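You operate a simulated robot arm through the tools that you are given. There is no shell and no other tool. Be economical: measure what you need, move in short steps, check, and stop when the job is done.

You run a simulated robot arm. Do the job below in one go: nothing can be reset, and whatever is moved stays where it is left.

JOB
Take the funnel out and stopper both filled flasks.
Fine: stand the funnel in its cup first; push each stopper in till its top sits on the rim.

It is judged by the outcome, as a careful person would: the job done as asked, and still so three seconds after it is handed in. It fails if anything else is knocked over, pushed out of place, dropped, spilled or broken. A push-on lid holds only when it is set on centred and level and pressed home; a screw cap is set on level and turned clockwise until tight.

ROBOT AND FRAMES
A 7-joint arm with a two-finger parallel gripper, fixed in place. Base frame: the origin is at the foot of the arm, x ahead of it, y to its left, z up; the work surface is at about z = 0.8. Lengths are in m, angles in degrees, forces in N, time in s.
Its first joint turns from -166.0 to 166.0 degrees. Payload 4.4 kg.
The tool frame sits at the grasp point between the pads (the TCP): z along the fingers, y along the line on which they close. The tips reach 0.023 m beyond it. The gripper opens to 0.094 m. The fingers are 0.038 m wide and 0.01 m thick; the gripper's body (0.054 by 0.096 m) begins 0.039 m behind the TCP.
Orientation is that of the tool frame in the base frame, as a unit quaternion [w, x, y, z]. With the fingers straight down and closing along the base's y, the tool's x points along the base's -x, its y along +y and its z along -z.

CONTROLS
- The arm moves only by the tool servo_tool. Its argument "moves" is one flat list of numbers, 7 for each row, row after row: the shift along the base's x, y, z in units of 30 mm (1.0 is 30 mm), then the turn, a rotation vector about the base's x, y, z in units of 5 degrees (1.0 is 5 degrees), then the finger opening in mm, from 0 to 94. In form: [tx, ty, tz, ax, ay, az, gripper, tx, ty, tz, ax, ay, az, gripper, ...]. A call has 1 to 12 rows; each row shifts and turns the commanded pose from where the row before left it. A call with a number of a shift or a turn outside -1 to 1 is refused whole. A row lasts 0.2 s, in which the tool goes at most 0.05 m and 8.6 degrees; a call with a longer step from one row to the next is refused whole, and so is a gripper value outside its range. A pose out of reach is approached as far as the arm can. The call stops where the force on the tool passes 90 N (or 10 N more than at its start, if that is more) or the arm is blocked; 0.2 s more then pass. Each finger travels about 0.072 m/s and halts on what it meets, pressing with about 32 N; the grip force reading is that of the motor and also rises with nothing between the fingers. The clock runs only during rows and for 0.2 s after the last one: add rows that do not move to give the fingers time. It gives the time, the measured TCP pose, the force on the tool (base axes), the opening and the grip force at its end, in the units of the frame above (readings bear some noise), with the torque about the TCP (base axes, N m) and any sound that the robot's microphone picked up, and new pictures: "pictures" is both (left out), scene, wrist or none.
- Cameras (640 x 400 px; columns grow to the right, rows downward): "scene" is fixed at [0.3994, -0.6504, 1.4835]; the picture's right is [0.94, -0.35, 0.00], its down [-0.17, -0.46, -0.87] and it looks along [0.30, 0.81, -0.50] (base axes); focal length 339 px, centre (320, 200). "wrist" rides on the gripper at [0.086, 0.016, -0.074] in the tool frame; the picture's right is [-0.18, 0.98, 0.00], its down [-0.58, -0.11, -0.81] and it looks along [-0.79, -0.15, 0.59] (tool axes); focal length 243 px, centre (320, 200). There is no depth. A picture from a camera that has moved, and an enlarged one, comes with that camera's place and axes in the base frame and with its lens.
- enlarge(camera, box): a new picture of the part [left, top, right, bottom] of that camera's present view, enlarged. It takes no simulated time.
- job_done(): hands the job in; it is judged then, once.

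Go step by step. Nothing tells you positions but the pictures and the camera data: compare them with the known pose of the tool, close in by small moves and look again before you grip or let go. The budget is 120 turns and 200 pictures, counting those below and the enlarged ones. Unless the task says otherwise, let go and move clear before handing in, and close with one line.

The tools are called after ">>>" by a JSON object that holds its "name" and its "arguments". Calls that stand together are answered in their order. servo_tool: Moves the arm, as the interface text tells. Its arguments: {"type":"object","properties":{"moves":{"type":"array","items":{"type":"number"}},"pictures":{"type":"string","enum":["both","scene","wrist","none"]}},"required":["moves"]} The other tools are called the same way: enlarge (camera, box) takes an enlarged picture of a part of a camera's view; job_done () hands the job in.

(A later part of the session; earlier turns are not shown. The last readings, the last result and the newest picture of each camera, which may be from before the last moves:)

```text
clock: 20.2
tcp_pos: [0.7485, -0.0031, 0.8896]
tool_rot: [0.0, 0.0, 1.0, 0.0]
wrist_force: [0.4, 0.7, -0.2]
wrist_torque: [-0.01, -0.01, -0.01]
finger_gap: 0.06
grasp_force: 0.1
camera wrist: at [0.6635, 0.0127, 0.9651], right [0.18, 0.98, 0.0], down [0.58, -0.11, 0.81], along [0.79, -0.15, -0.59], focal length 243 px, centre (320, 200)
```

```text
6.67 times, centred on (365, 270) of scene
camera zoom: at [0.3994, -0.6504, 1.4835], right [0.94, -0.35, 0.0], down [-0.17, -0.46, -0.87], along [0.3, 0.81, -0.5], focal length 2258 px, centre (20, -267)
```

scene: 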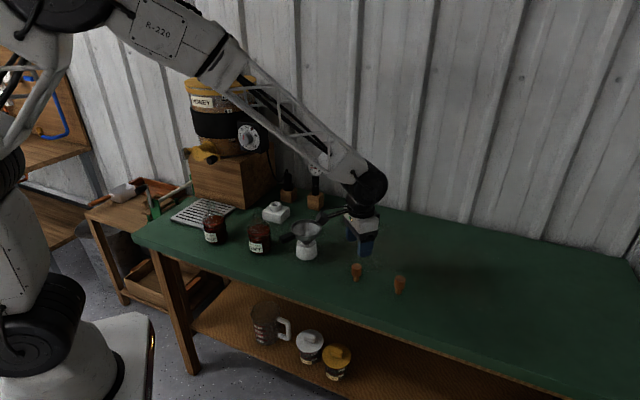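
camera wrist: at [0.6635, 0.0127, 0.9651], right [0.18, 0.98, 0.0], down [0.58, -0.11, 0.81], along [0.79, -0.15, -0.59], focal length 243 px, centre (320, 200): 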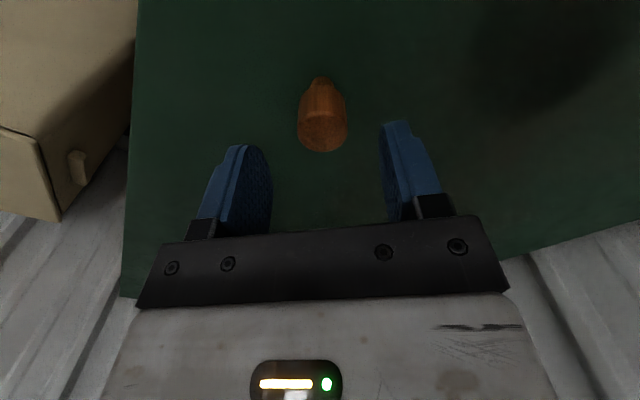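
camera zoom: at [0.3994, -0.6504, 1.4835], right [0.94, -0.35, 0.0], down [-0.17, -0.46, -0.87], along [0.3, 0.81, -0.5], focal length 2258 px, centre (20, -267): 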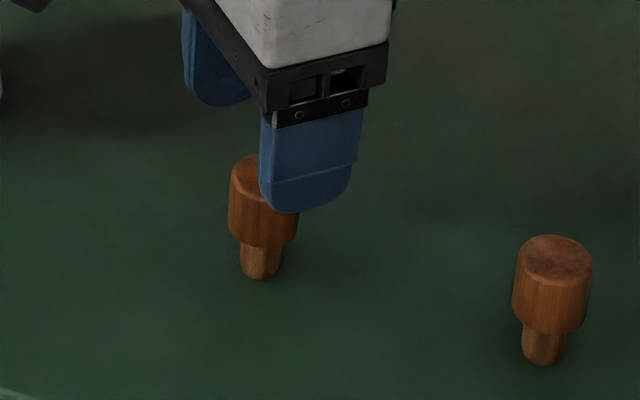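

Nearly perfect alignment. I'll nudge y by +1.5 mm, descend to z≈0.846 and close.

>>> {"name": "servo_tool", "arguments": {"moves": [0, 0.05, -0.5, 0, 0, 0, 60, 0, 0, -0.6, 0, 0, 0, 60, 0, 0, -0.35, 0, 0, 0, 60, 0, 0, 0, 0, 0, 0, 60, 0, 0, 0, 0, 0, 0, 40, 0, 0, 0, 0, 0, 0, 20, 0, 0, 0, 0, 0, 0, 0, 0, 0, 0, 0, 0, 0, 0], "pictures": "wrist"}}

>>> {"name": "enlarge", "arguments": {"camera": "scene", "box": [330, 240, 400, 300]}}

```text
clock: 22.0
tcp_pos: [0.7494, -0.0014, 0.8459]
tool_rot: [0.0, 0.0, 1.0, 0.0]
wrist_force: [-0.7, -0.5, -0.4]
wrist_torque: [0.01, 0.0, 0.01]
finger_gap: 0.0279
grasp_force: 31.5
camera wrist: at [0.6636, 0.0137, 0.9206], right [0.18, 0.98, 0.0], down [0.58, -0.11, 0.81], along [0.79, -0.15, -0.59], focal length 243 px, centre (320, 200)
```

wrist: 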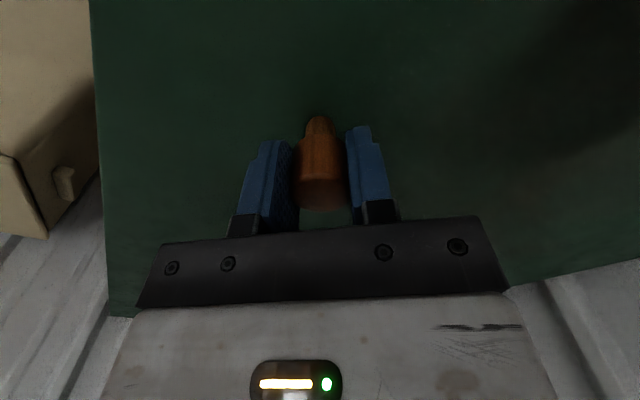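

```text
6.67 times, centred on (365, 270) of scene
camera zoom: at [0.3994, -0.6504, 1.4835], right [0.94, -0.35, 0.0], down [-0.17, -0.46, -0.87], along [0.3, 0.81, -0.5], focal length 2258 px, centre (20, -267)
```

zoom: 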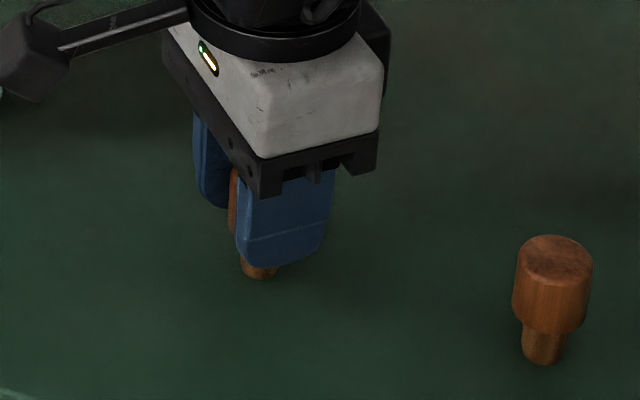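

Gripped at 28 mm. I'll lift up and carry the stopper towards the GIFT flask near (0.521, 0.231).

>>> {"name": "servo_tool", "arguments": {"moves": [0, 0, 0.4, 0, 0, 0, 0, 0, 0, 0.8, 0, 0, 0, 0, 0, 0, 1, 0, 0, 0, 0, 0, 0, 1, 0, 0, 0, 0, 0, 0, 1, 0, 0, 0, 0, 0, 0, 1, 0, 0, 0, 0, -0.3, 0.3, 1, 0, 0, 0, 0, -0.6, 0.6, 0.8, 0, 0, 0, 0, -0.8, 0.8, 0, 0, 0, 0, 0, -0.8, 0.8, 0, 0, 0, 0, 0], "pictures": "none"}}

>>> {"name": "servo_tool", "arguments": {"moves": [-0.8, 0.8, 0, 0, 0, 0, 0, -0.8, 0.8, 0, 0, 0, 0, 0, -0.8, 0.8, 0, 0, 0, 0, 0, -0.8, 0.8, 0, 0, 0, 0, 0, -0.7, 0.8, 0, 0, 0, 0, 0, -0.6, 0.6, 0, 0, 0, 0, 0, -0.4, 0.4, 0, 0, 0, 0, 0, 0, 0, 0, 0, 0, 0, 0]}}

>>> {"name": "enlarge", "arguments": {"camera": "scene", "box": [220, 165, 300, 265]}}

>>> {"name": "enlarge", "arguments": {"camera": "wrist", "box": [260, 60, 390, 230]}}

```text
clock: 24.2
tcp_pos: [0.674, 0.0751, 1.0565]
tool_rot: [0.0, 0.001, 1.0, 0.0]
wrist_force: [0.3, 0.3, -0.9]
wrist_torque: [0.0, 0.01, 0.0]
finger_gap: 0.0282
grasp_force: 32.2
```

```text
clock: 26.0
tcp_pos: [0.5267, 0.2249, 1.0548]
tool_rot: [0.0, 0.0, 1.0, -0.001]
wrist_force: [-0.4, -0.2, -0.4]
wrist_torque: [0.02, 0.0, 0.02]
finger_gap: 0.0277
grasp_force: 32.1
camera wrist: at [0.4409, 0.2399, 1.1294], right [0.18, 0.98, 0.0], down [0.58, -0.11, 0.81], along [0.79, -0.15, -0.59], focal length 243 px, centre (320, 200)
```

scene: 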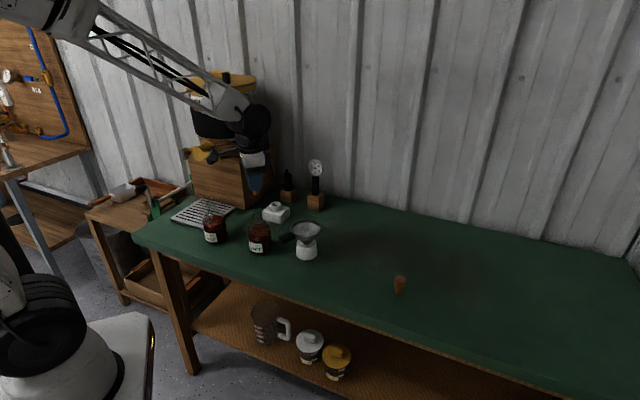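
wrist: 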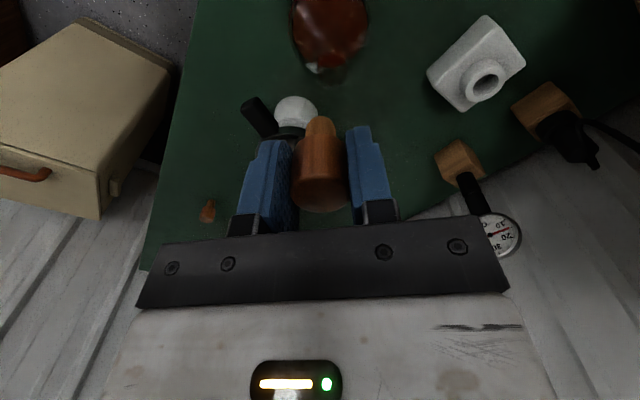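

```text
4.00 times, centred on (260, 215) of scene
camera zoom: at [0.3994, -0.6504, 1.4835], right [0.94, -0.35, 0.0], down [-0.17, -0.46, -0.87], along [0.3, 0.81, -0.5], focal length 1355 px, centre (560, 140)
```

zoom: 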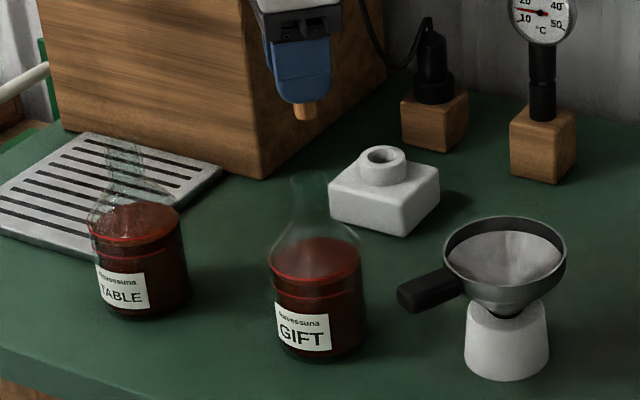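

```text
2.35 times, centred on (325, 145) of wrist
camera zoom: at [0.4409, 0.2399, 1.1294], right [0.18, 0.98, 0.0], down [0.58, -0.11, 0.81], along [0.79, -0.15, -0.59], focal length 571 px, centre (308, 329)
```

zoom: 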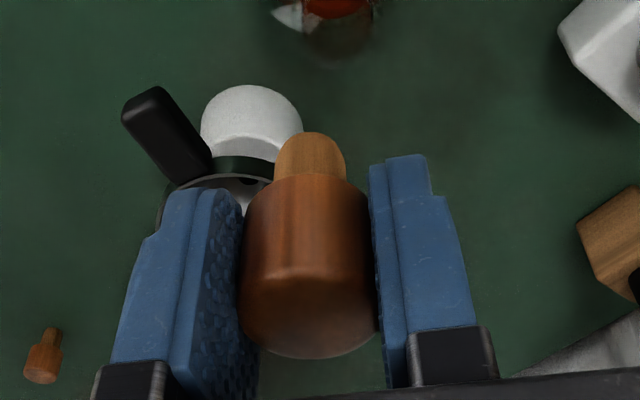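

The stopper is about 60 mm above the GIFT flask. The glass neck is faint, so I'll zoom in on it in both cameras.

>>> {"name": "enlarge", "arguments": {"camera": "scene", "box": [280, 185, 315, 230]}}

>>> {"name": "enlarge", "arguments": {"camera": "scene", "box": [280, 175, 315, 230]}}

>>> {"name": "enlarge", "arguments": {"camera": "wrist", "box": [280, 0, 380, 140]}}

```text
8.89 times, centred on (298, 208) of scene
camera zoom: at [0.3994, -0.6504, 1.4835], right [0.94, -0.35, 0.0], down [-0.17, -0.46, -0.87], along [0.3, 0.81, -0.5], focal length 3010 px, centre (520, 133)
```

zoom: 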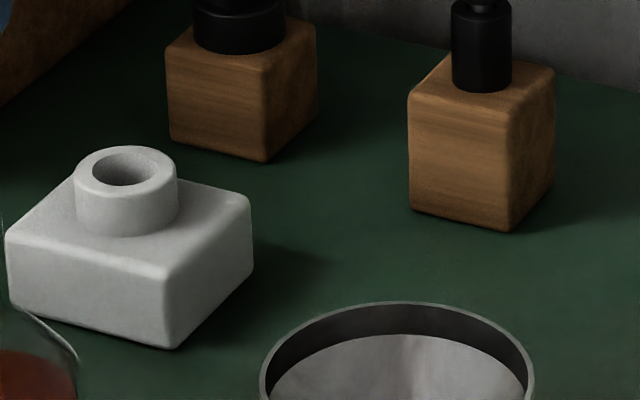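

```text
7.27 times, centred on (298, 202) of scene
camera zoom: at [0.3994, -0.6504, 1.4835], right [0.94, -0.35, 0.0], down [-0.17, -0.46, -0.87], along [0.3, 0.81, -0.5], focal length 2463 px, centre (484, 182)
```

zoom: 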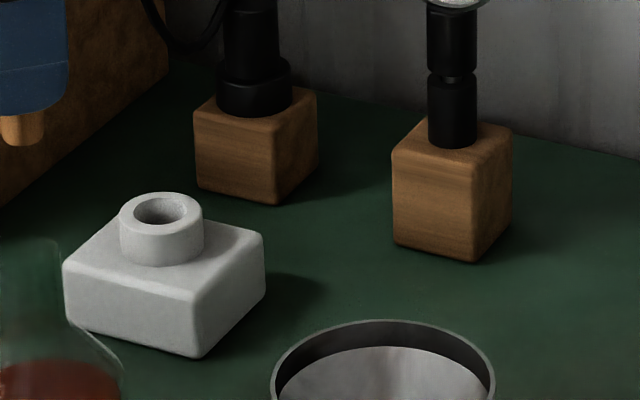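

```text
2.86 times, centred on (330, 70) of wrist
camera zoom: at [0.4409, 0.2399, 1.1294], right [0.18, 0.98, 0.0], down [0.58, -0.11, 0.81], along [0.79, -0.15, -0.59], focal length 693 px, centre (291, 571)
```

zoom: 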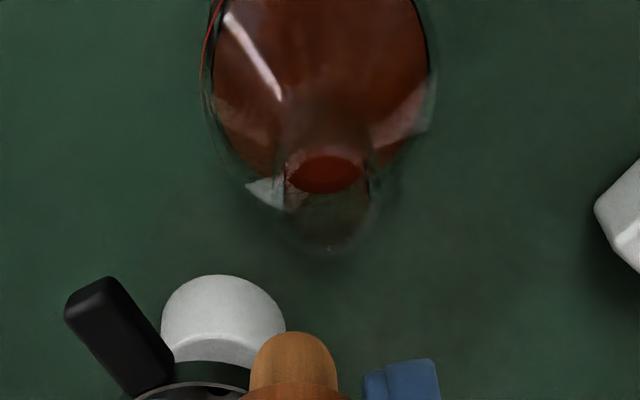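

I can make out the rim in the wrist view. I'll zoom in on the same area in the scene view for a relative measure.

>>> {"name": "enlarge", "arguments": {"camera": "scene", "box": [235, 180, 280, 225]}}

>>> {"name": "enlarge", "arguments": {"camera": "wrist", "box": [305, 30, 355, 100]}}

```text
8.89 times, centred on (258, 202) of scene
camera zoom: at [0.3994, -0.6504, 1.4835], right [0.94, -0.35, 0.0], down [-0.17, -0.46, -0.87], along [0.3, 0.81, -0.5], focal length 3010 px, centre (876, 178)
```

zoom: 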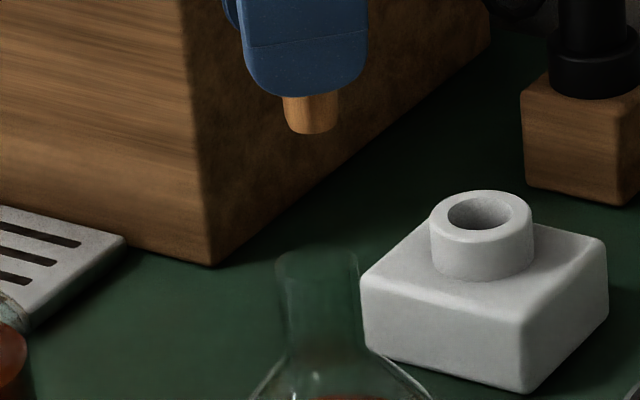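

```text
5.71 times, centred on (330, 65) of wrist
camera zoom: at [0.4409, 0.2399, 1.1294], right [0.18, 0.98, 0.0], down [0.58, -0.11, 0.81], along [0.79, -0.15, -0.59], focal length 1386 px, centre (263, 971)
```

zoom: 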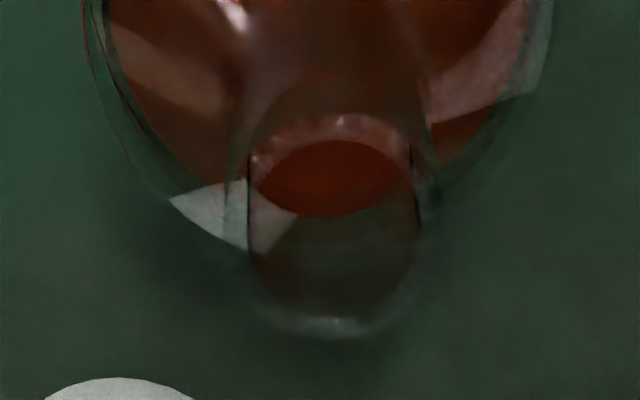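

Combining the views, the needed correction is dy≈+7 mm and dx≈0. I'll apply it and lower until the tip is about 10 mm above the rim.

>>> {"name": "servo_tool", "arguments": {"moves": [0, 0.23, -0.5, 0, 0, 0, 0, 0, 0, -0.6, 0, 0, 0, 0, 0, 0, -0.5, 0, 0, 0, 0, 0, 0, 0, 0, 0, 0, 0], "pictures": "none"}}

>>> {"name": "enlarge", "arguments": {"camera": "scene", "box": [245, 190, 275, 220]}}

>>> {"name": "enlarge", "arguments": {"camera": "wrist", "box": [285, 60, 355, 160]}}

```text
clock: 27.0
tcp_pos: [0.5277, 0.2305, 1.0066]
tool_rot: [0.001, 0.0, 1.0, 0.0]
wrist_force: [0.1, 1.2, 0.6]
wrist_torque: [0.01, 0.0, 0.01]
finger_gap: 0.0278
grasp_force: 31.7
```

```text
13.33 times, centred on (260, 205) of scene
camera zoom: at [0.3994, -0.6504, 1.4835], right [0.94, -0.35, 0.0], down [-0.17, -0.46, -0.87], along [0.3, 0.81, -0.5], focal length 4515 px, centre (1120, 133)
```

zoom: 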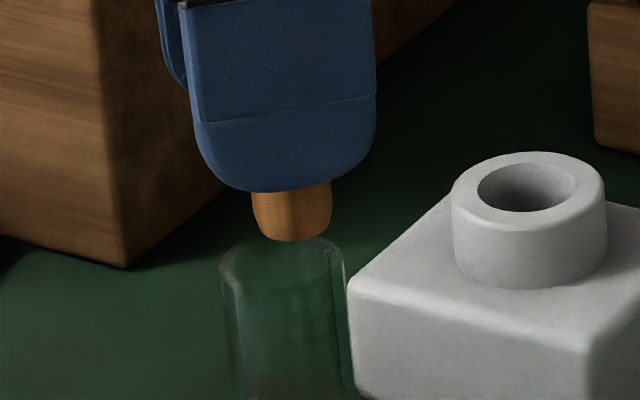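

```text
4.00 times, centred on (320, 110) of wrist
camera zoom: at [0.4418, 0.2453, 1.0822], right [0.18, 0.98, 0.0], down [0.58, -0.11, 0.81], along [0.79, -0.15, -0.59], focal length 970 px, centre (320, 560)
```

zoom: 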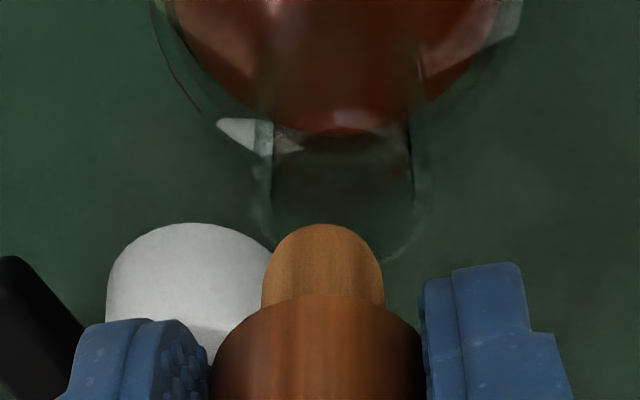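

Both views now give a residual of dx≈-1.7 mm and dy≈+3.3 mm. I'll correct that without descending and recheck.

>>> {"name": "servo_tool", "arguments": {"moves": [-0.057, 0.11, 0, 0, 0, 0, 0, 0, 0, 0, 0, 0, 0, 0], "pictures": "none"}}

>>> {"name": "enlarge", "arguments": {"camera": "scene", "box": [248, 195, 272, 218]}}

>>> {"name": "enlarge", "arguments": {"camera": "wrist", "box": [295, 80, 345, 150]}}

```text
clock: 27.6
tcp_pos: [0.5265, 0.2342, 1.0083]
tool_rot: [-0.001, 0.001, 1.0, 0.0]
wrist_force: [0.6, -0.9, -0.6]
wrist_torque: [0.0, 0.0, 0.01]
finger_gap: 0.0279
grasp_force: 32.3
```

```text
16.00 times, centred on (260, 206) of scene
camera zoom: at [0.3994, -0.6504, 1.4835], right [0.94, -0.35, 0.0], down [-0.17, -0.46, -0.87], along [0.3, 0.81, -0.5], focal length 5418 px, centre (1280, 96)
```

zoom: 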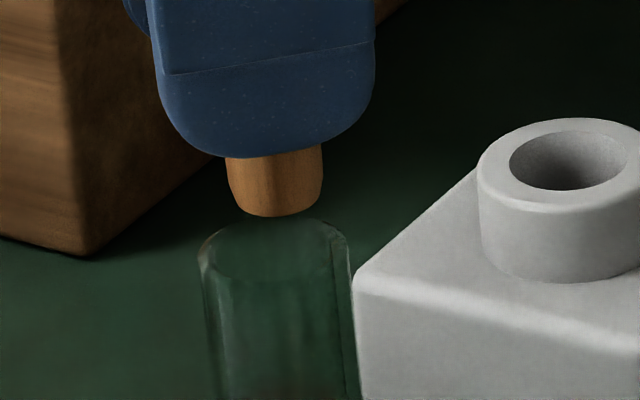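

```text
5.71 times, centred on (320, 115) of wrist
camera zoom: at [0.4403, 0.2488, 1.0825], right [0.18, 0.98, 0.0], down [0.58, -0.11, 0.81], along [0.79, -0.15, -0.59], focal length 1386 px, centre (320, 686)
```

zoom: 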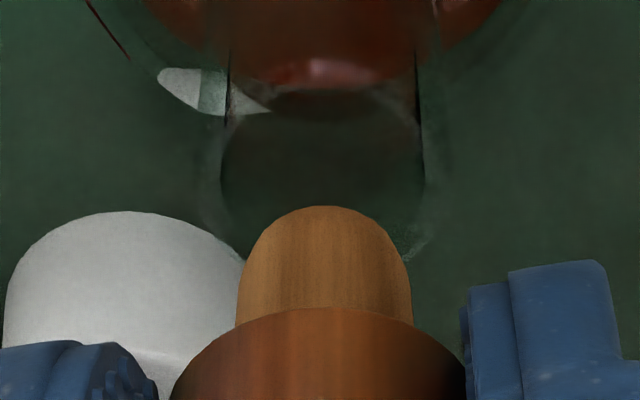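

Now about 1.3 mm remains in x. I'll correct it and lower the plug slowly into the rim.

>>> {"name": "servo_tool", "arguments": {"moves": [-0.04, 0, -0.2, 0, 0, 0, 0, 0, 0, -0.15, 0, 0, 0, 0, 0, 0, -0.1, 0, 0, 0, 0, 0, 0, 0, 0, 0, 0, 0], "pictures": "none"}}

>>> {"name": "enlarge", "arguments": {"camera": "scene", "box": [248, 195, 272, 218]}}

>>> {"name": "enlarge", "arguments": {"camera": "wrist", "box": [295, 80, 345, 150]}}

```text
clock: 28.6
tcp_pos: [0.5245, 0.2328, 0.9948]
tool_rot: [0.001, 0.0, 1.0, -0.001]
wrist_force: [-0.5, -0.2, 0.1]
wrist_torque: [0.02, 0.01, -0.02]
finger_gap: 0.0281
grasp_force: 31.5
```

```text
16.00 times, centred on (260, 206) of scene
camera zoom: at [0.3994, -0.6504, 1.4835], right [0.94, -0.35, 0.0], down [-0.17, -0.46, -0.87], along [0.3, 0.81, -0.5], focal length 5418 px, centre (1280, 96)
```

zoom: 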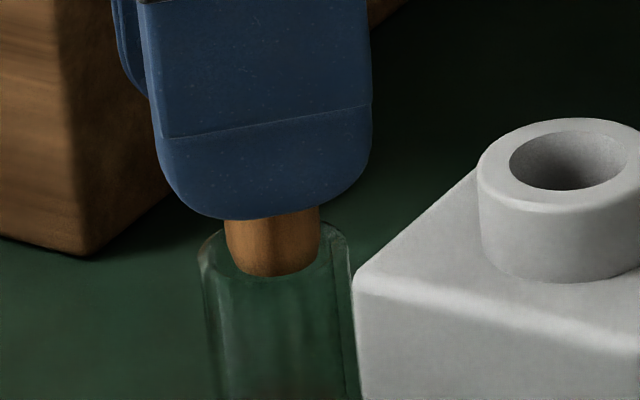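

```text
5.71 times, centred on (320, 115) of wrist
camera zoom: at [0.4387, 0.249, 1.0695], right [0.18, 0.98, 0.0], down [0.58, -0.11, 0.81], along [0.79, -0.15, -0.59], focal length 1386 px, centre (320, 686)
```

zoom: 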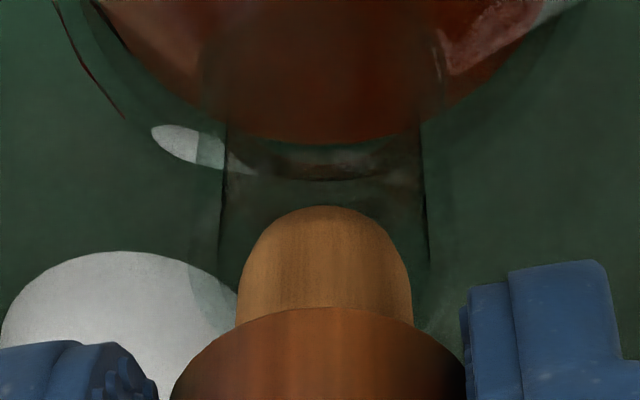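

The plug appears to be inside the rim with no force. I'll continue down in small steps.

>>> {"name": "servo_tool", "arguments": {"moves": [0, 0, -0.1, 0, 0, 0, 0, 0, 0, -0.1, 0, 0, 0, 0, 0, 0, 0, 0, 0, 0, 0], "pictures": "none"}}

>>> {"name": "enlarge", "arguments": {"camera": "scene", "box": [248, 195, 272, 218]}}

>>> {"name": "enlarge", "arguments": {"camera": "wrist", "box": [295, 80, 345, 150]}}

```text
clock: 29.4
tcp_pos: [0.5255, 0.2353, 0.9886]
tool_rot: [0.0, 0.0, 1.0, 0.0]
wrist_force: [0.3, 0.4, -0.1]
wrist_torque: [0.03, 0.01, 0.0]
finger_gap: 0.0281
grasp_force: 32.0
```

```text
16.00 times, centred on (260, 206) of scene
camera zoom: at [0.3994, -0.6504, 1.4835], right [0.94, -0.35, 0.0], down [-0.17, -0.46, -0.87], along [0.3, 0.81, -0.5], focal length 5418 px, centre (1280, 96)
```

zoom: 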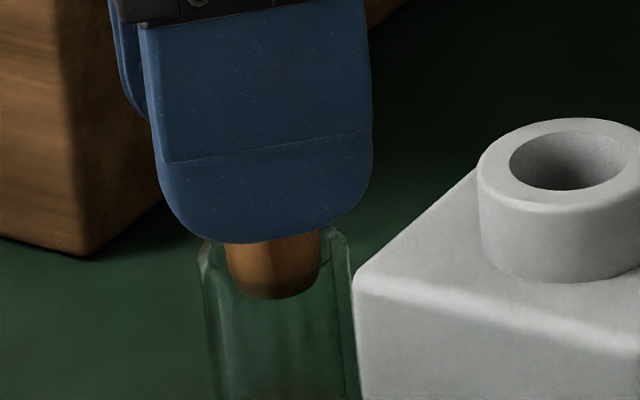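

```text
5.71 times, centred on (320, 115) of wrist
camera zoom: at [0.4385, 0.25, 1.064], right [0.18, 0.98, 0.0], down [0.58, -0.11, 0.81], along [0.79, -0.15, -0.59], focal length 1386 px, centre (320, 686)
```

zoom: 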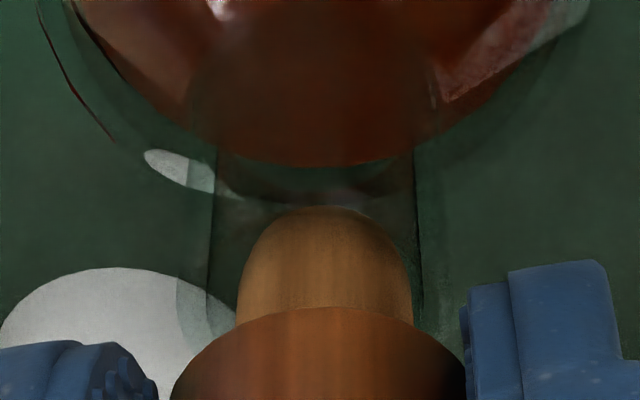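

The plug is within the neck, about 1 mm to +y. I'll nudge it and carry on down.

>>> {"name": "servo_tool", "arguments": {"moves": [0, -0.03, -0.1, 0, 0, 0, 0, 0, 0, -0.1, 0, 0, 0, 0, 0, 0, 0, 0, 0, 0, 0], "pictures": "none"}}

>>> {"name": "enlarge", "arguments": {"camera": "scene", "box": [248, 195, 272, 218]}}

>>> {"name": "enlarge", "arguments": {"camera": "wrist", "box": [295, 80, 345, 150]}}

```text
clock: 30.2
tcp_pos: [0.5249, 0.2339, 0.9826]
tool_rot: [0.0, 0.001, 1.0, -0.001]
wrist_force: [0.9, 1.0, 0.0]
wrist_torque: [0.0, 0.0, -0.01]
finger_gap: 0.0279
grasp_force: 32.1
```

```text
16.00 times, centred on (260, 206) of scene
camera zoom: at [0.3994, -0.6504, 1.4835], right [0.94, -0.35, 0.0], down [-0.17, -0.46, -0.87], along [0.3, 0.81, -0.5], focal length 5418 px, centre (1280, 96)
```

zoom: 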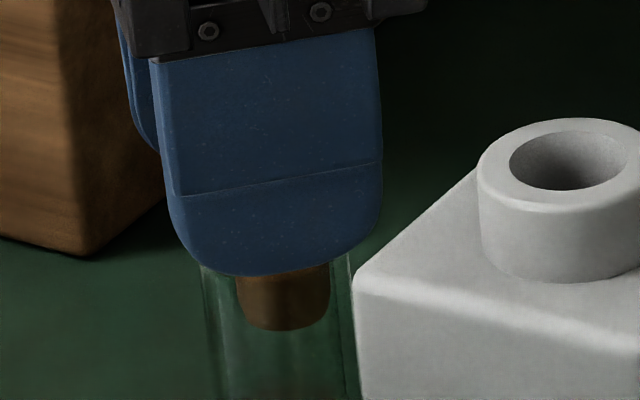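

```text
5.71 times, centred on (320, 115) of wrist
camera zoom: at [0.4397, 0.2491, 1.0573], right [0.18, 0.98, 0.0], down [0.58, -0.11, 0.81], along [0.79, -0.15, -0.59], focal length 1386 px, centre (320, 686)
```

zoom: 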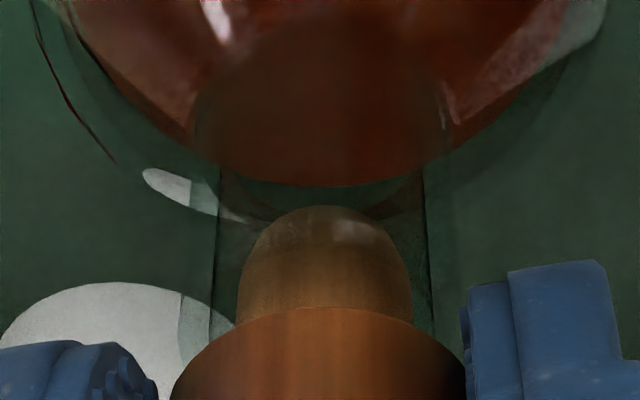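

The plug is clearly in the glass neck. I'll push down further, watching the force.

>>> {"name": "servo_tool", "arguments": {"moves": [-0.02, 0, -0.08, 0, 0, 0, 0, 0, 0, -0.08, 0, 0, 0, 0, 0, 0, 0, 0, 0, 0, 0], "pictures": "none"}}

>>> {"name": "enlarge", "arguments": {"camera": "scene", "box": [248, 195, 272, 218]}}

```text
clock: 31.0
tcp_pos: [0.5249, 0.2334, 0.9769]
tool_rot: [0.0, -0.001, 1.0, 0.001]
wrist_force: [-0.3, 0.7, 0.0]
wrist_torque: [-0.01, -0.02, -0.04]
finger_gap: 0.0277
grasp_force: 31.9
```

```text
16.00 times, centred on (260, 206) of scene
camera zoom: at [0.3994, -0.6504, 1.4835], right [0.94, -0.35, 0.0], down [-0.17, -0.46, -0.87], along [0.3, 0.81, -0.5], focal length 5418 px, centre (1280, 96)
```

zoom: 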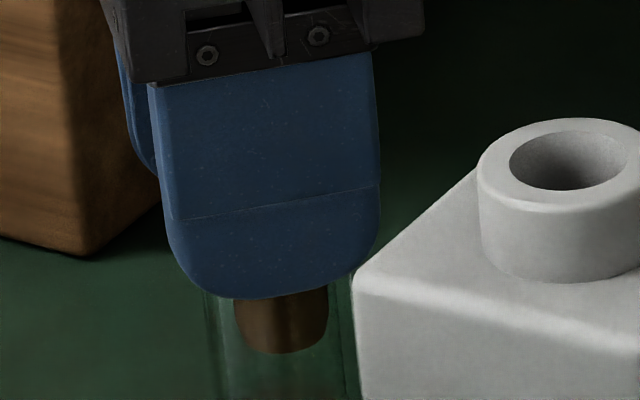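

>>> {"name": "servo_tool", "arguments": {"moves": [0, 0, -0.05, 0, 0, 0, 0, 0, 0, -0.05, 0, 0, 0, 0, 0, 0, 0, 0, 0, 0, 0], "pictures": "none"}}

>>> {"name": "enlarge", "arguments": {"camera": "scene", "box": [240, 190, 280, 228]}}

```text
clock: 31.8
tcp_pos: [0.5243, 0.2339, 0.9744]
tool_rot: [0.0, 0.0, 1.0, 0.0]
wrist_force: [-0.7, 0.0, -0.5]
wrist_torque: [0.0, -0.01, 0.0]
finger_gap: 0.0276
grasp_force: 32.4
```

```text
10.53 times, centred on (260, 209) of scene
camera zoom: at [0.3994, -0.6504, 1.4835], right [0.94, -0.35, 0.0], down [-0.17, -0.46, -0.87], along [0.3, 0.81, -0.5], focal length 3565 px, centre (952, 105)
```

zoom: 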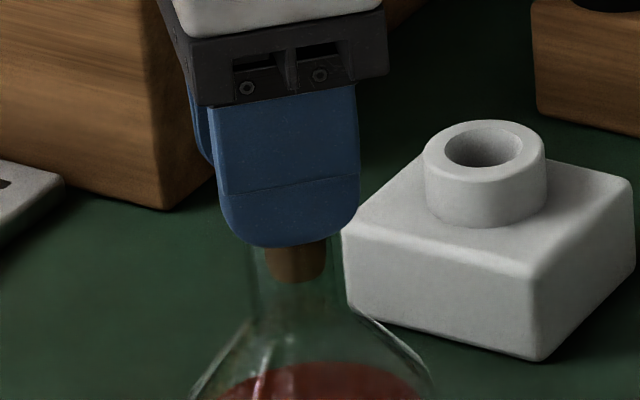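

>>> {"name": "servo_tool", "arguments": {"moves": [0, 0, -0.05, 0, 0, 0, 0, 0, 0, -0.03, 0, 0, 0, 0, 0, 0, 0, 0, 0, 0, 0], "pictures": "none"}}

>>> {"name": "enlarge", "arguments": {"camera": "wrist", "box": [280, 80, 360, 220]}}

```text
clock: 32.6
tcp_pos: [0.5256, 0.233, 0.9726]
tool_rot: [0.001, 0.001, 1.0, 0.0]
wrist_force: [-1.6, -3.5, 16.3]
wrist_torque: [-0.21, 0.0, -0.01]
finger_gap: 0.0281
grasp_force: 31.9
```

```text
2.86 times, centred on (320, 150) of wrist
camera zoom: at [0.4386, 0.2487, 1.0479], right [0.18, 0.98, 0.0], down [0.58, -0.11, 0.81], along [0.79, -0.15, -0.59], focal length 693 px, centre (320, 343)
```

zoom: 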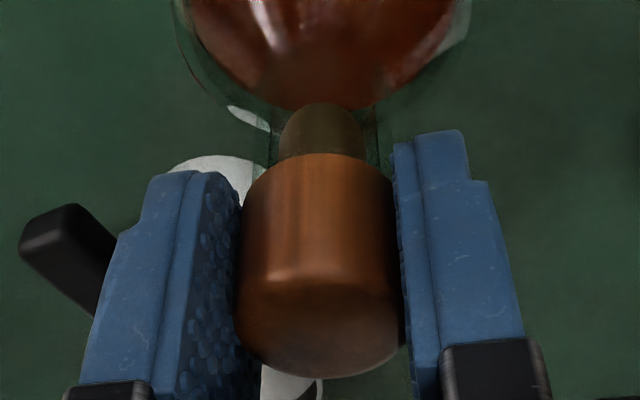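

16 N of contact, so probably the head on the rim. I'll press a little more to confirm it's a hard stop.

>>> {"name": "servo_tool", "arguments": {"moves": [0, 0, -0.04, 0, 0, 0, 0, 0, 0, 0, 0, 0, 0, 0], "pictures": "none"}}

>>> {"name": "enlarge", "arguments": {"camera": "scene", "box": [240, 190, 280, 228]}}

```text
clock: 33.2
tcp_pos: [0.5243, 0.2329, 0.9732]
tool_rot: [0.002, -0.001, 1.0, 0.001]
wrist_force: [-5.5, -5.7, 51.9]
wrist_torque: [-0.41, 0.06, -0.04]
finger_gap: 0.0279
grasp_force: 31.9
```

```text
10.53 times, centred on (260, 209) of scene
camera zoom: at [0.3994, -0.6504, 1.4835], right [0.94, -0.35, 0.0], down [-0.17, -0.46, -0.87], along [0.3, 0.81, -0.5], focal length 3565 px, centre (952, 105)
```

zoom: 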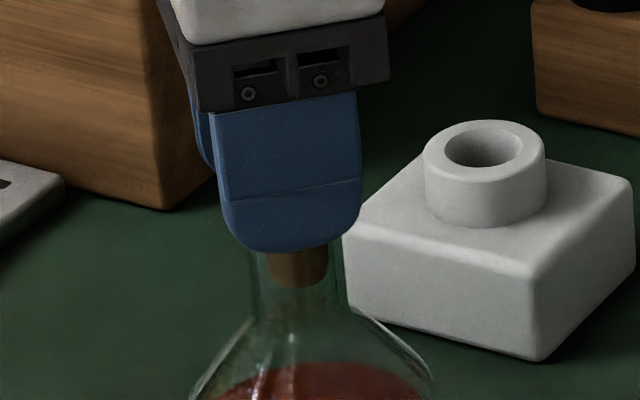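

It's a hard stop at about 52 N. I'll relieve the force, release, and lift off to inspect.

>>> {"name": "servo_tool", "arguments": {"moves": [0, 0, 0.05, 0, 0, 0, 0, 0, 0, 0, 0, 0, 0, 32, 0, 0, 0, 0, 0, 0, 45, 0, 0, 0, 0, 0, 0, 60, 0, 0, 0.5, 0, 0, 0, 60, 0, 0, 1, 0, 0, 0, 60, 0, 0, 1, 0, 0, 0, 60], "pictures": "wrist"}}

>>> {"name": "enlarge", "arguments": {"camera": "scene", "box": [235, 175, 285, 228]}}

```text
clock: 34.8
tcp_pos: [0.524, 0.2324, 1.0453]
tool_rot: [0.0, 0.0, 1.0, 0.0]
wrist_force: [0.2, 0.5, 0.5]
wrist_torque: [-0.02, 0.01, 0.05]
finger_gap: 0.0598
grasp_force: 0.1
camera wrist: at [0.4378, 0.2476, 1.1208], right [0.18, 0.98, 0.0], down [0.58, -0.11, 0.81], along [0.79, -0.15, -0.59], focal length 243 px, centre (320, 200)
```

wrist: 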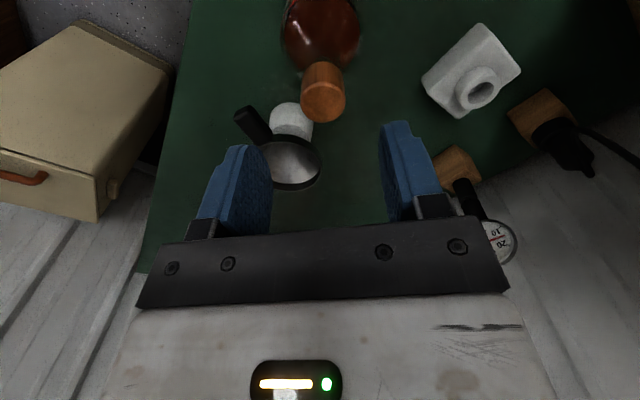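

```text
7.55 times, centred on (260, 202) of scene
camera zoom: at [0.3994, -0.6504, 1.4835], right [0.94, -0.35, 0.0], down [-0.17, -0.46, -0.87], along [0.3, 0.81, -0.5], focal length 2556 px, centre (773, 189)
```

zoom: 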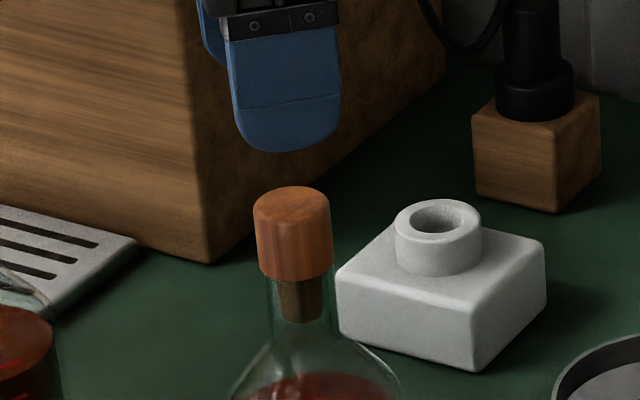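

>>> {"name": "enlarge", "arguments": {"camera": "scene", "box": [248, 195, 272, 220]}}

>>> {"name": "enlarge", "arguments": {"camera": "wrist", "box": [285, 40, 365, 130]}}

```text
16.00 times, centred on (260, 208) of scene
camera zoom: at [0.3994, -0.6504, 1.4835], right [0.94, -0.35, 0.0], down [-0.17, -0.46, -0.87], along [0.3, 0.81, -0.5], focal length 5418 px, centre (1280, 80)
```

zoom: 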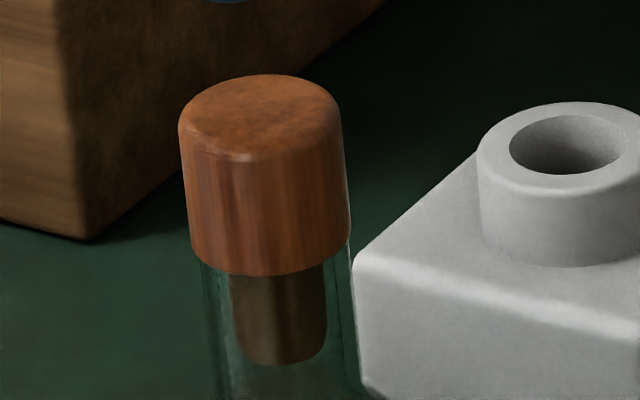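

```text
4.44 times, centred on (325, 85) of wrist
camera zoom: at [0.4378, 0.2476, 1.1208], right [0.18, 0.98, 0.0], down [0.58, -0.11, 0.81], along [0.79, -0.15, -0.59], focal length 1078 px, centre (298, 711)
```

zoom: 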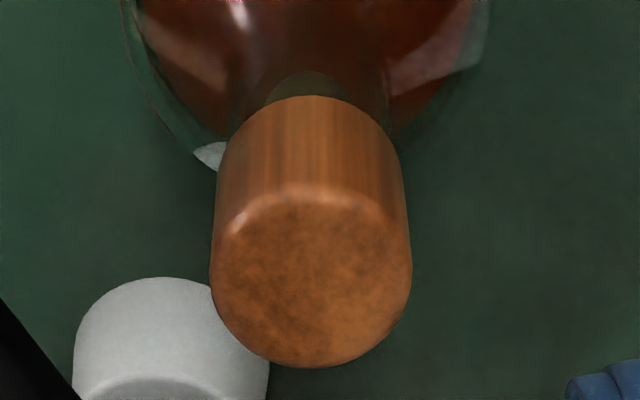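

The GIFT stopper is seated level with its head on the rim. Now I'll move over stopper 2, near (0.837, -0.087).

>>> {"name": "servo_tool", "arguments": {"moves": [0.5, -0.5, 0, 0, 0, 0, 60, 0.9, -0.9, 0, 0, 0, 0, 60, 0.95, -0.97, 0, 0, 0, 0, 60, 0.95, -0.97, 0, 0, 0, 0, 60, 0.95, -0.97, 0, 0, 0, 0, 60, 0.95, -0.97, 0, 0, 0, 0, 60, 0.95, -0.97, -0.2, 0, 0, 0, 60, 0.95, -0.97, -0.3, 0, 0, 0, 60, 0.95, -0.97, -0.4, 0, 0, 0, 60, 0.95, -0.97, -0.5, 0, 0, 0, 60, 0.95, -0.97, -0.5, 0, 0, 0, 60, 0.48, -0.5, -0.8, 0, 0, 0, 60], "pictures": "none"}}

>>> {"name": "servo_tool", "arguments": {"moves": [0, 0, -0.7, 0, 0, 0, 60, 0, 0, 0, 0, 0, 0, 60]}}

>>> {"name": "enlarge", "arguments": {"camera": "wrist", "box": [260, 30, 380, 180]}}

```text
clock: 37.4
tcp_pos: [0.838, -0.0856, 0.9666]
tool_rot: [0.0, -0.001, 1.0, 0.0]
wrist_force: [0.4, -0.3, 0.3]
wrist_torque: [0.04, 0.0, 0.02]
finger_gap: 0.06
grasp_force: 0.1
```

```text
clock: 38.0
tcp_pos: [0.8366, -0.0849, 0.9464]
tool_rot: [0.001, 0.0, 1.0, -0.001]
wrist_force: [0.1, 0.6, 0.3]
wrist_torque: [0.0, 0.02, 0.0]
finger_gap: 0.0602
grasp_force: 0.1
camera wrist: at [0.752, -0.0691, 1.0202], right [0.18, 0.98, 0.0], down [0.58, -0.11, 0.81], along [0.79, -0.15, -0.59], focal length 243 px, centre (320, 200)
```

scene: 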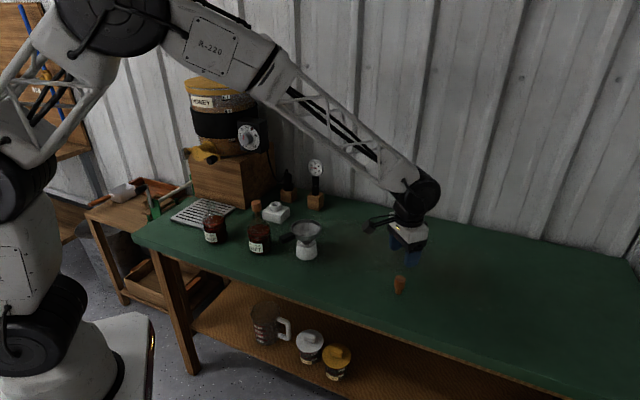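
wrist: 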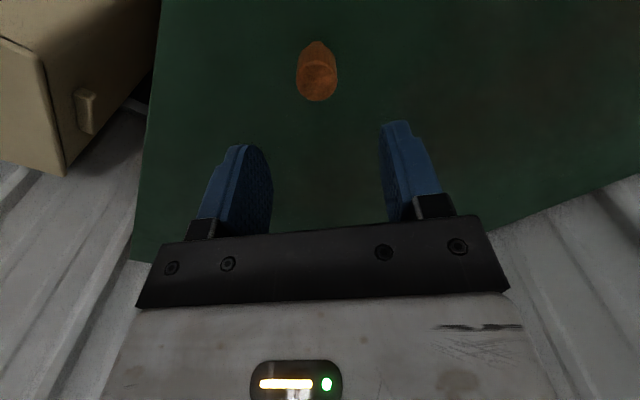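

```text
2.67 times, centred on (320, 105) of wrist
camera zoom: at [0.752, -0.0691, 1.0202], right [0.18, 0.98, 0.0], down [0.58, -0.11, 0.81], along [0.79, -0.15, -0.59], focal length 647 px, centre (320, 453)
```

zoom: 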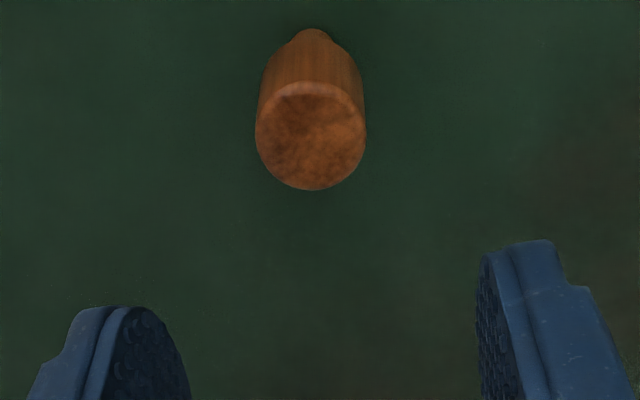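

Stopper 2 needs about +2 mm in x and -2.8 mm in y. I'll correct, drop to just above it and check.

>>> {"name": "servo_tool", "arguments": {"moves": [0.07, -0.09, -0.6, 0, 0, 0, 60, 0, 0, -0.8, 0, 0, 0, 60, 0, 0, -0.4, 0, 0, 0, 60, 0, 0, 0, 0, 0, 0, 60], "pictures": "none"}}

>>> {"name": "enlarge", "arguments": {"camera": "wrist", "box": [260, 60, 380, 210]}}

```text
clock: 39.0
tcp_pos: [0.8399, -0.0877, 0.8927]
tool_rot: [0.001, -0.001, 1.0, 0.0]
wrist_force: [-0.4, -0.3, 1.4]
wrist_torque: [0.0, 0.02, -0.02]
finger_gap: 0.06
grasp_force: 0.1
```

```text
2.67 times, centred on (320, 135) of wrist
camera zoom: at [0.7531, -0.0724, 0.9672], right [0.18, 0.98, 0.0], down [0.58, -0.11, 0.81], along [0.79, -0.15, -0.59], focal length 647 px, centre (320, 373)
```

zoom: 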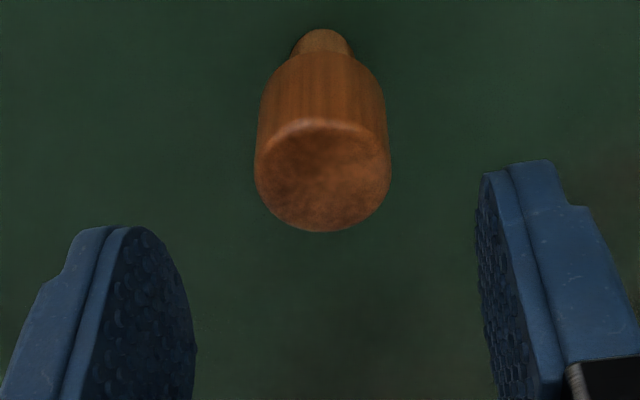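

Centred. I'll descend to z≈0.846 and close.

>>> {"name": "servo_tool", "arguments": {"moves": [0, 0, -0.6, 0, 0, 0, 60, 0, 0, -0.6, 0, 0, 0, 60, 0, 0, -0.3, 0, 0, 0, 60, 0, 0, 0, 0, 0, 0, 60, 0, 0, 0, 0, 0, 0, 40, 0, 0, 0, 0, 0, 0, 20, 0, 0, 0, 0, 0, 0, 0, 0, 0, 0, 0, 0, 0, 0], "pictures": "wrist"}}

```text
clock: 40.8
tcp_pos: [0.8395, -0.0869, 0.8484]
tool_rot: [0.0, 0.0, 1.0, -0.001]
wrist_force: [-0.2, -0.4, 0.0]
wrist_torque: [0.03, -0.01, 0.01]
finger_gap: 0.0281
grasp_force: 31.6
camera wrist: at [0.7532, -0.072, 0.9224], right [0.18, 0.98, 0.0], down [0.58, -0.11, 0.81], along [0.79, -0.15, -0.59], focal length 243 px, centre (320, 200)
```

wrist: 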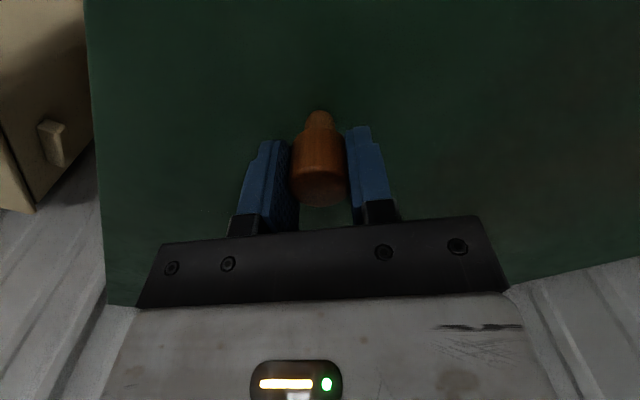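

Gripped at 28 mm. I'll lift high and carry it over to the TABLE flask near (0.397, 0.340).

>>> {"name": "servo_tool", "arguments": {"moves": [0, 0, 0.4, 0, 0, 0, 0, 0, 0, 0.8, 0, 0, 0, 0, 0, 0, 1, 0, 0, 0, 0, 0, 0, 1, 0, 0, 0, 0, -0.3, 0.3, 1, 0, 0, 0, 0, -0.6, 0.6, 1, 0, 0, 0, 0, -0.8, 0.8, 0.9, 0, 0, 0, 0, -0.9, 0.9, 0.8, 0, 0, 0, 0, -0.9, 0.9, 0.6, 0, 0, 0, 0, -1, 0.95, 0.5, 0, 0, 0, 0, -1, 0.95, 0, 0, 0, 0, 0, -1, 0.95, 0, 0, 0, 0, 0], "pictures": "none"}}

>>> {"name": "servo_tool", "arguments": {"moves": [-1, 0.95, 0, 0, 0, 0, 0, -1, 0.95, 0, 0, 0, 0, 0, -1, 0.95, 0, 0, 0, 0, 0, -1, 0.95, 0, 0, 0, 0, 0, -1, 0.95, 0, 0, 0, 0, 0, -1, 0.95, 0, 0, 0, 0, 0, -0.9, 0.9, 0, 0, 0, 0, 0, -0.8, 0.8, 0, 0, 0, 0, 0, -0.55, 0.5, 0, 0, 0, 0, 0, 0, 0, 0, 0, 0, 0, 0]}}

>>> {"name": "enlarge", "arguments": {"camera": "scene", "box": [185, 150, 265, 250]}}

>>> {"name": "enlarge", "arguments": {"camera": "wrist", "box": [275, 0, 375, 140]}}

```text
clock: 43.4
tcp_pos: [0.6447, 0.0998, 1.09]
tool_rot: [0.0, 0.0, 1.0, 0.0]
wrist_force: [-0.2, 0.1, -1.1]
wrist_torque: [-0.01, 0.01, 0.02]
finger_gap: 0.0278
grasp_force: 32.3
```

```text
clock: 45.6
tcp_pos: [0.3971, 0.3416, 1.0871]
tool_rot: [-0.001, 0.0, 1.0, 0.001]
wrist_force: [-0.6, 0.6, -0.7]
wrist_torque: [-0.02, 0.01, 0.0]
finger_gap: 0.028
grasp_force: 31.9
camera wrist: at [0.31, 0.3555, 1.162], right [0.18, 0.98, 0.0], down [0.58, -0.11, 0.81], along [0.79, -0.15, -0.59], focal length 243 px, centre (320, 200)
```

scene: 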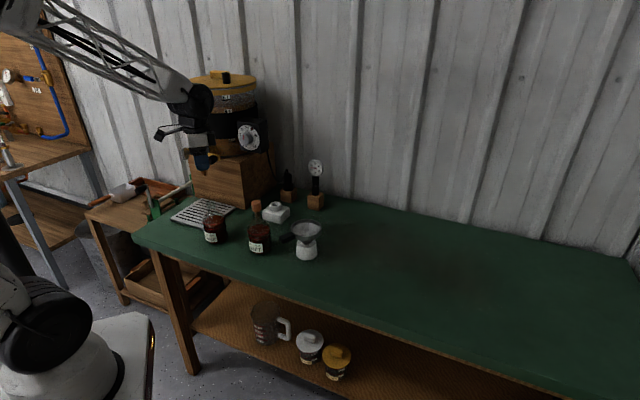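
wrist: 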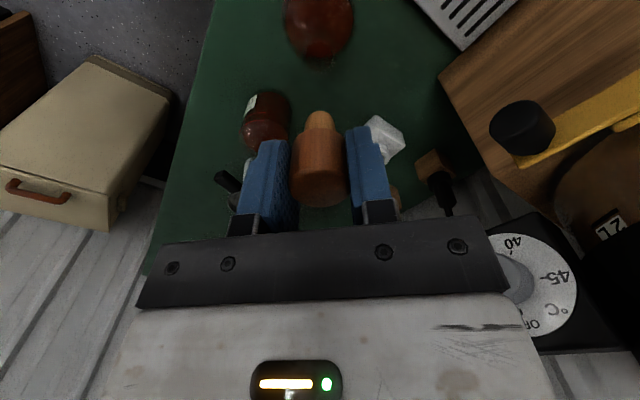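

```text
4.00 times, centred on (225, 200) of scene
camera zoom: at [0.3994, -0.6504, 1.4835], right [0.94, -0.35, 0.0], down [-0.17, -0.46, -0.87], along [0.3, 0.81, -0.5], focal length 1355 px, centre (700, 200)
```

zoom: 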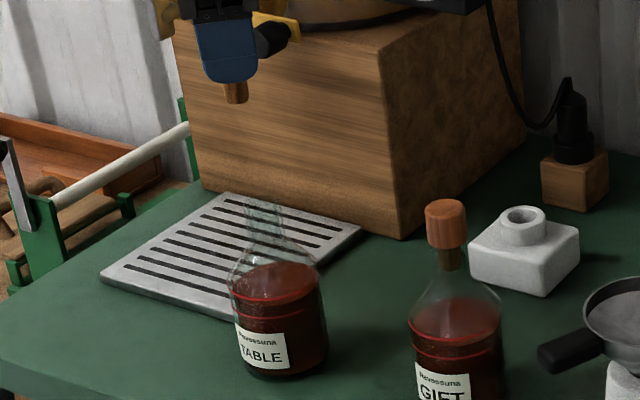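

```text
2.86 times, centred on (325, 70) of wrist
camera zoom: at [0.31, 0.3555, 1.162], right [0.18, 0.98, 0.0], down [0.58, -0.11, 0.81], along [0.79, -0.15, -0.59], focal length 693 px, centre (306, 571)
```

zoom: 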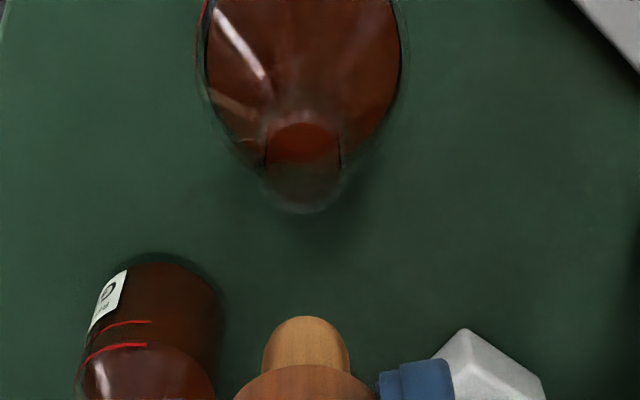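

I'm above TABLE. I'll zoom in to align to the neck.

>>> {"name": "enlarge", "arguments": {"camera": "scene", "box": [195, 165, 240, 215]}}

>>> {"name": "enlarge", "arguments": {"camera": "wrist", "box": [295, 20, 345, 90]}}

```text
8.00 times, centred on (218, 190) of scene
camera zoom: at [0.3994, -0.6504, 1.4835], right [0.94, -0.35, 0.0], down [-0.17, -0.46, -0.87], along [0.3, 0.81, -0.5], focal length 2709 px, centre (1140, 280)
```

zoom: 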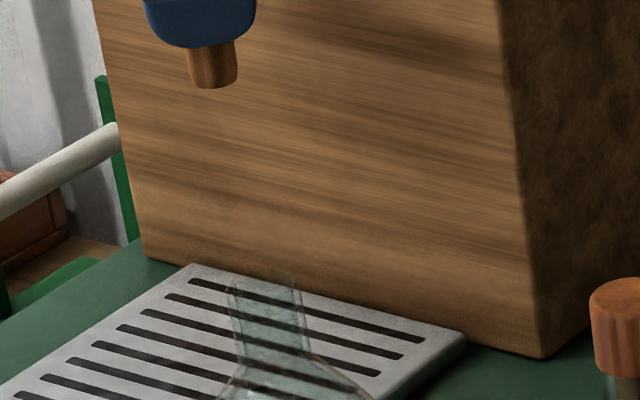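

```text
5.71 times, centred on (320, 55) of wrist
camera zoom: at [0.31, 0.3555, 1.162], right [0.18, 0.98, 0.0], down [0.58, -0.11, 0.81], along [0.79, -0.15, -0.59], focal length 1386 px, centre (320, 1029)
```

zoom: 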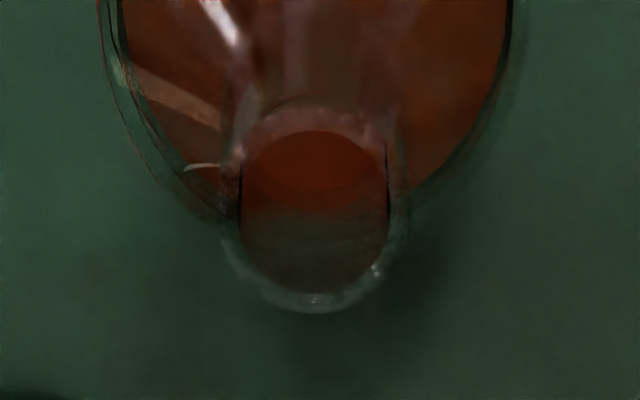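

The residual is about dx +5.8 mm and dy -2 mm. I'll apply it and lower to about 10 mm above the rim.

>>> {"name": "servo_tool", "arguments": {"moves": [0.19, -0.07, -0.6, 0, 0, 0, 0, 0, 0, -0.8, 0, 0, 0, 0, 0, 0, -0.8, 0, 0, 0, 0, 0, 0, -0.4, 0, 0, 0, 0, 0, 0, 0, 0, 0, 0, 0], "pictures": "none"}}

>>> {"name": "enlarge", "arguments": {"camera": "scene", "box": [198, 183, 228, 213]}}

>>> {"name": "enlarge", "arguments": {"camera": "wrist", "box": [295, 70, 345, 140]}}

```text
clock: 46.8
tcp_pos: [0.4024, 0.3378, 1.0094]
tool_rot: [-0.001, 0.0, 1.0, 0.0]
wrist_force: [0.2, 0.1, -0.1]
wrist_torque: [-0.01, 0.02, 0.03]
finger_gap: 0.028
grasp_force: 32.2
```

```text
13.33 times, centred on (213, 198) of scene
camera zoom: at [0.3994, -0.6504, 1.4835], right [0.94, -0.35, 0.0], down [-0.17, -0.46, -0.87], along [0.3, 0.81, -0.5], focal length 4515 px, centre (1747, 227)
```

zoom: 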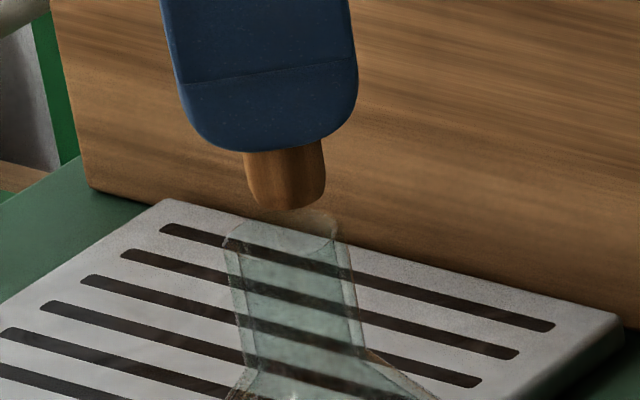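

```text
5.71 times, centred on (320, 105) of wrist
camera zoom: at [0.3162, 0.353, 1.0839], right [0.18, 0.98, 0.0], down [0.58, -0.11, 0.81], along [0.79, -0.15, -0.59], focal length 1386 px, centre (320, 743)
```

zoom: 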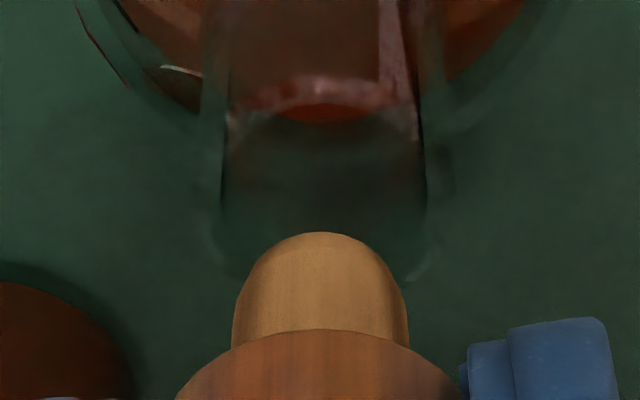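

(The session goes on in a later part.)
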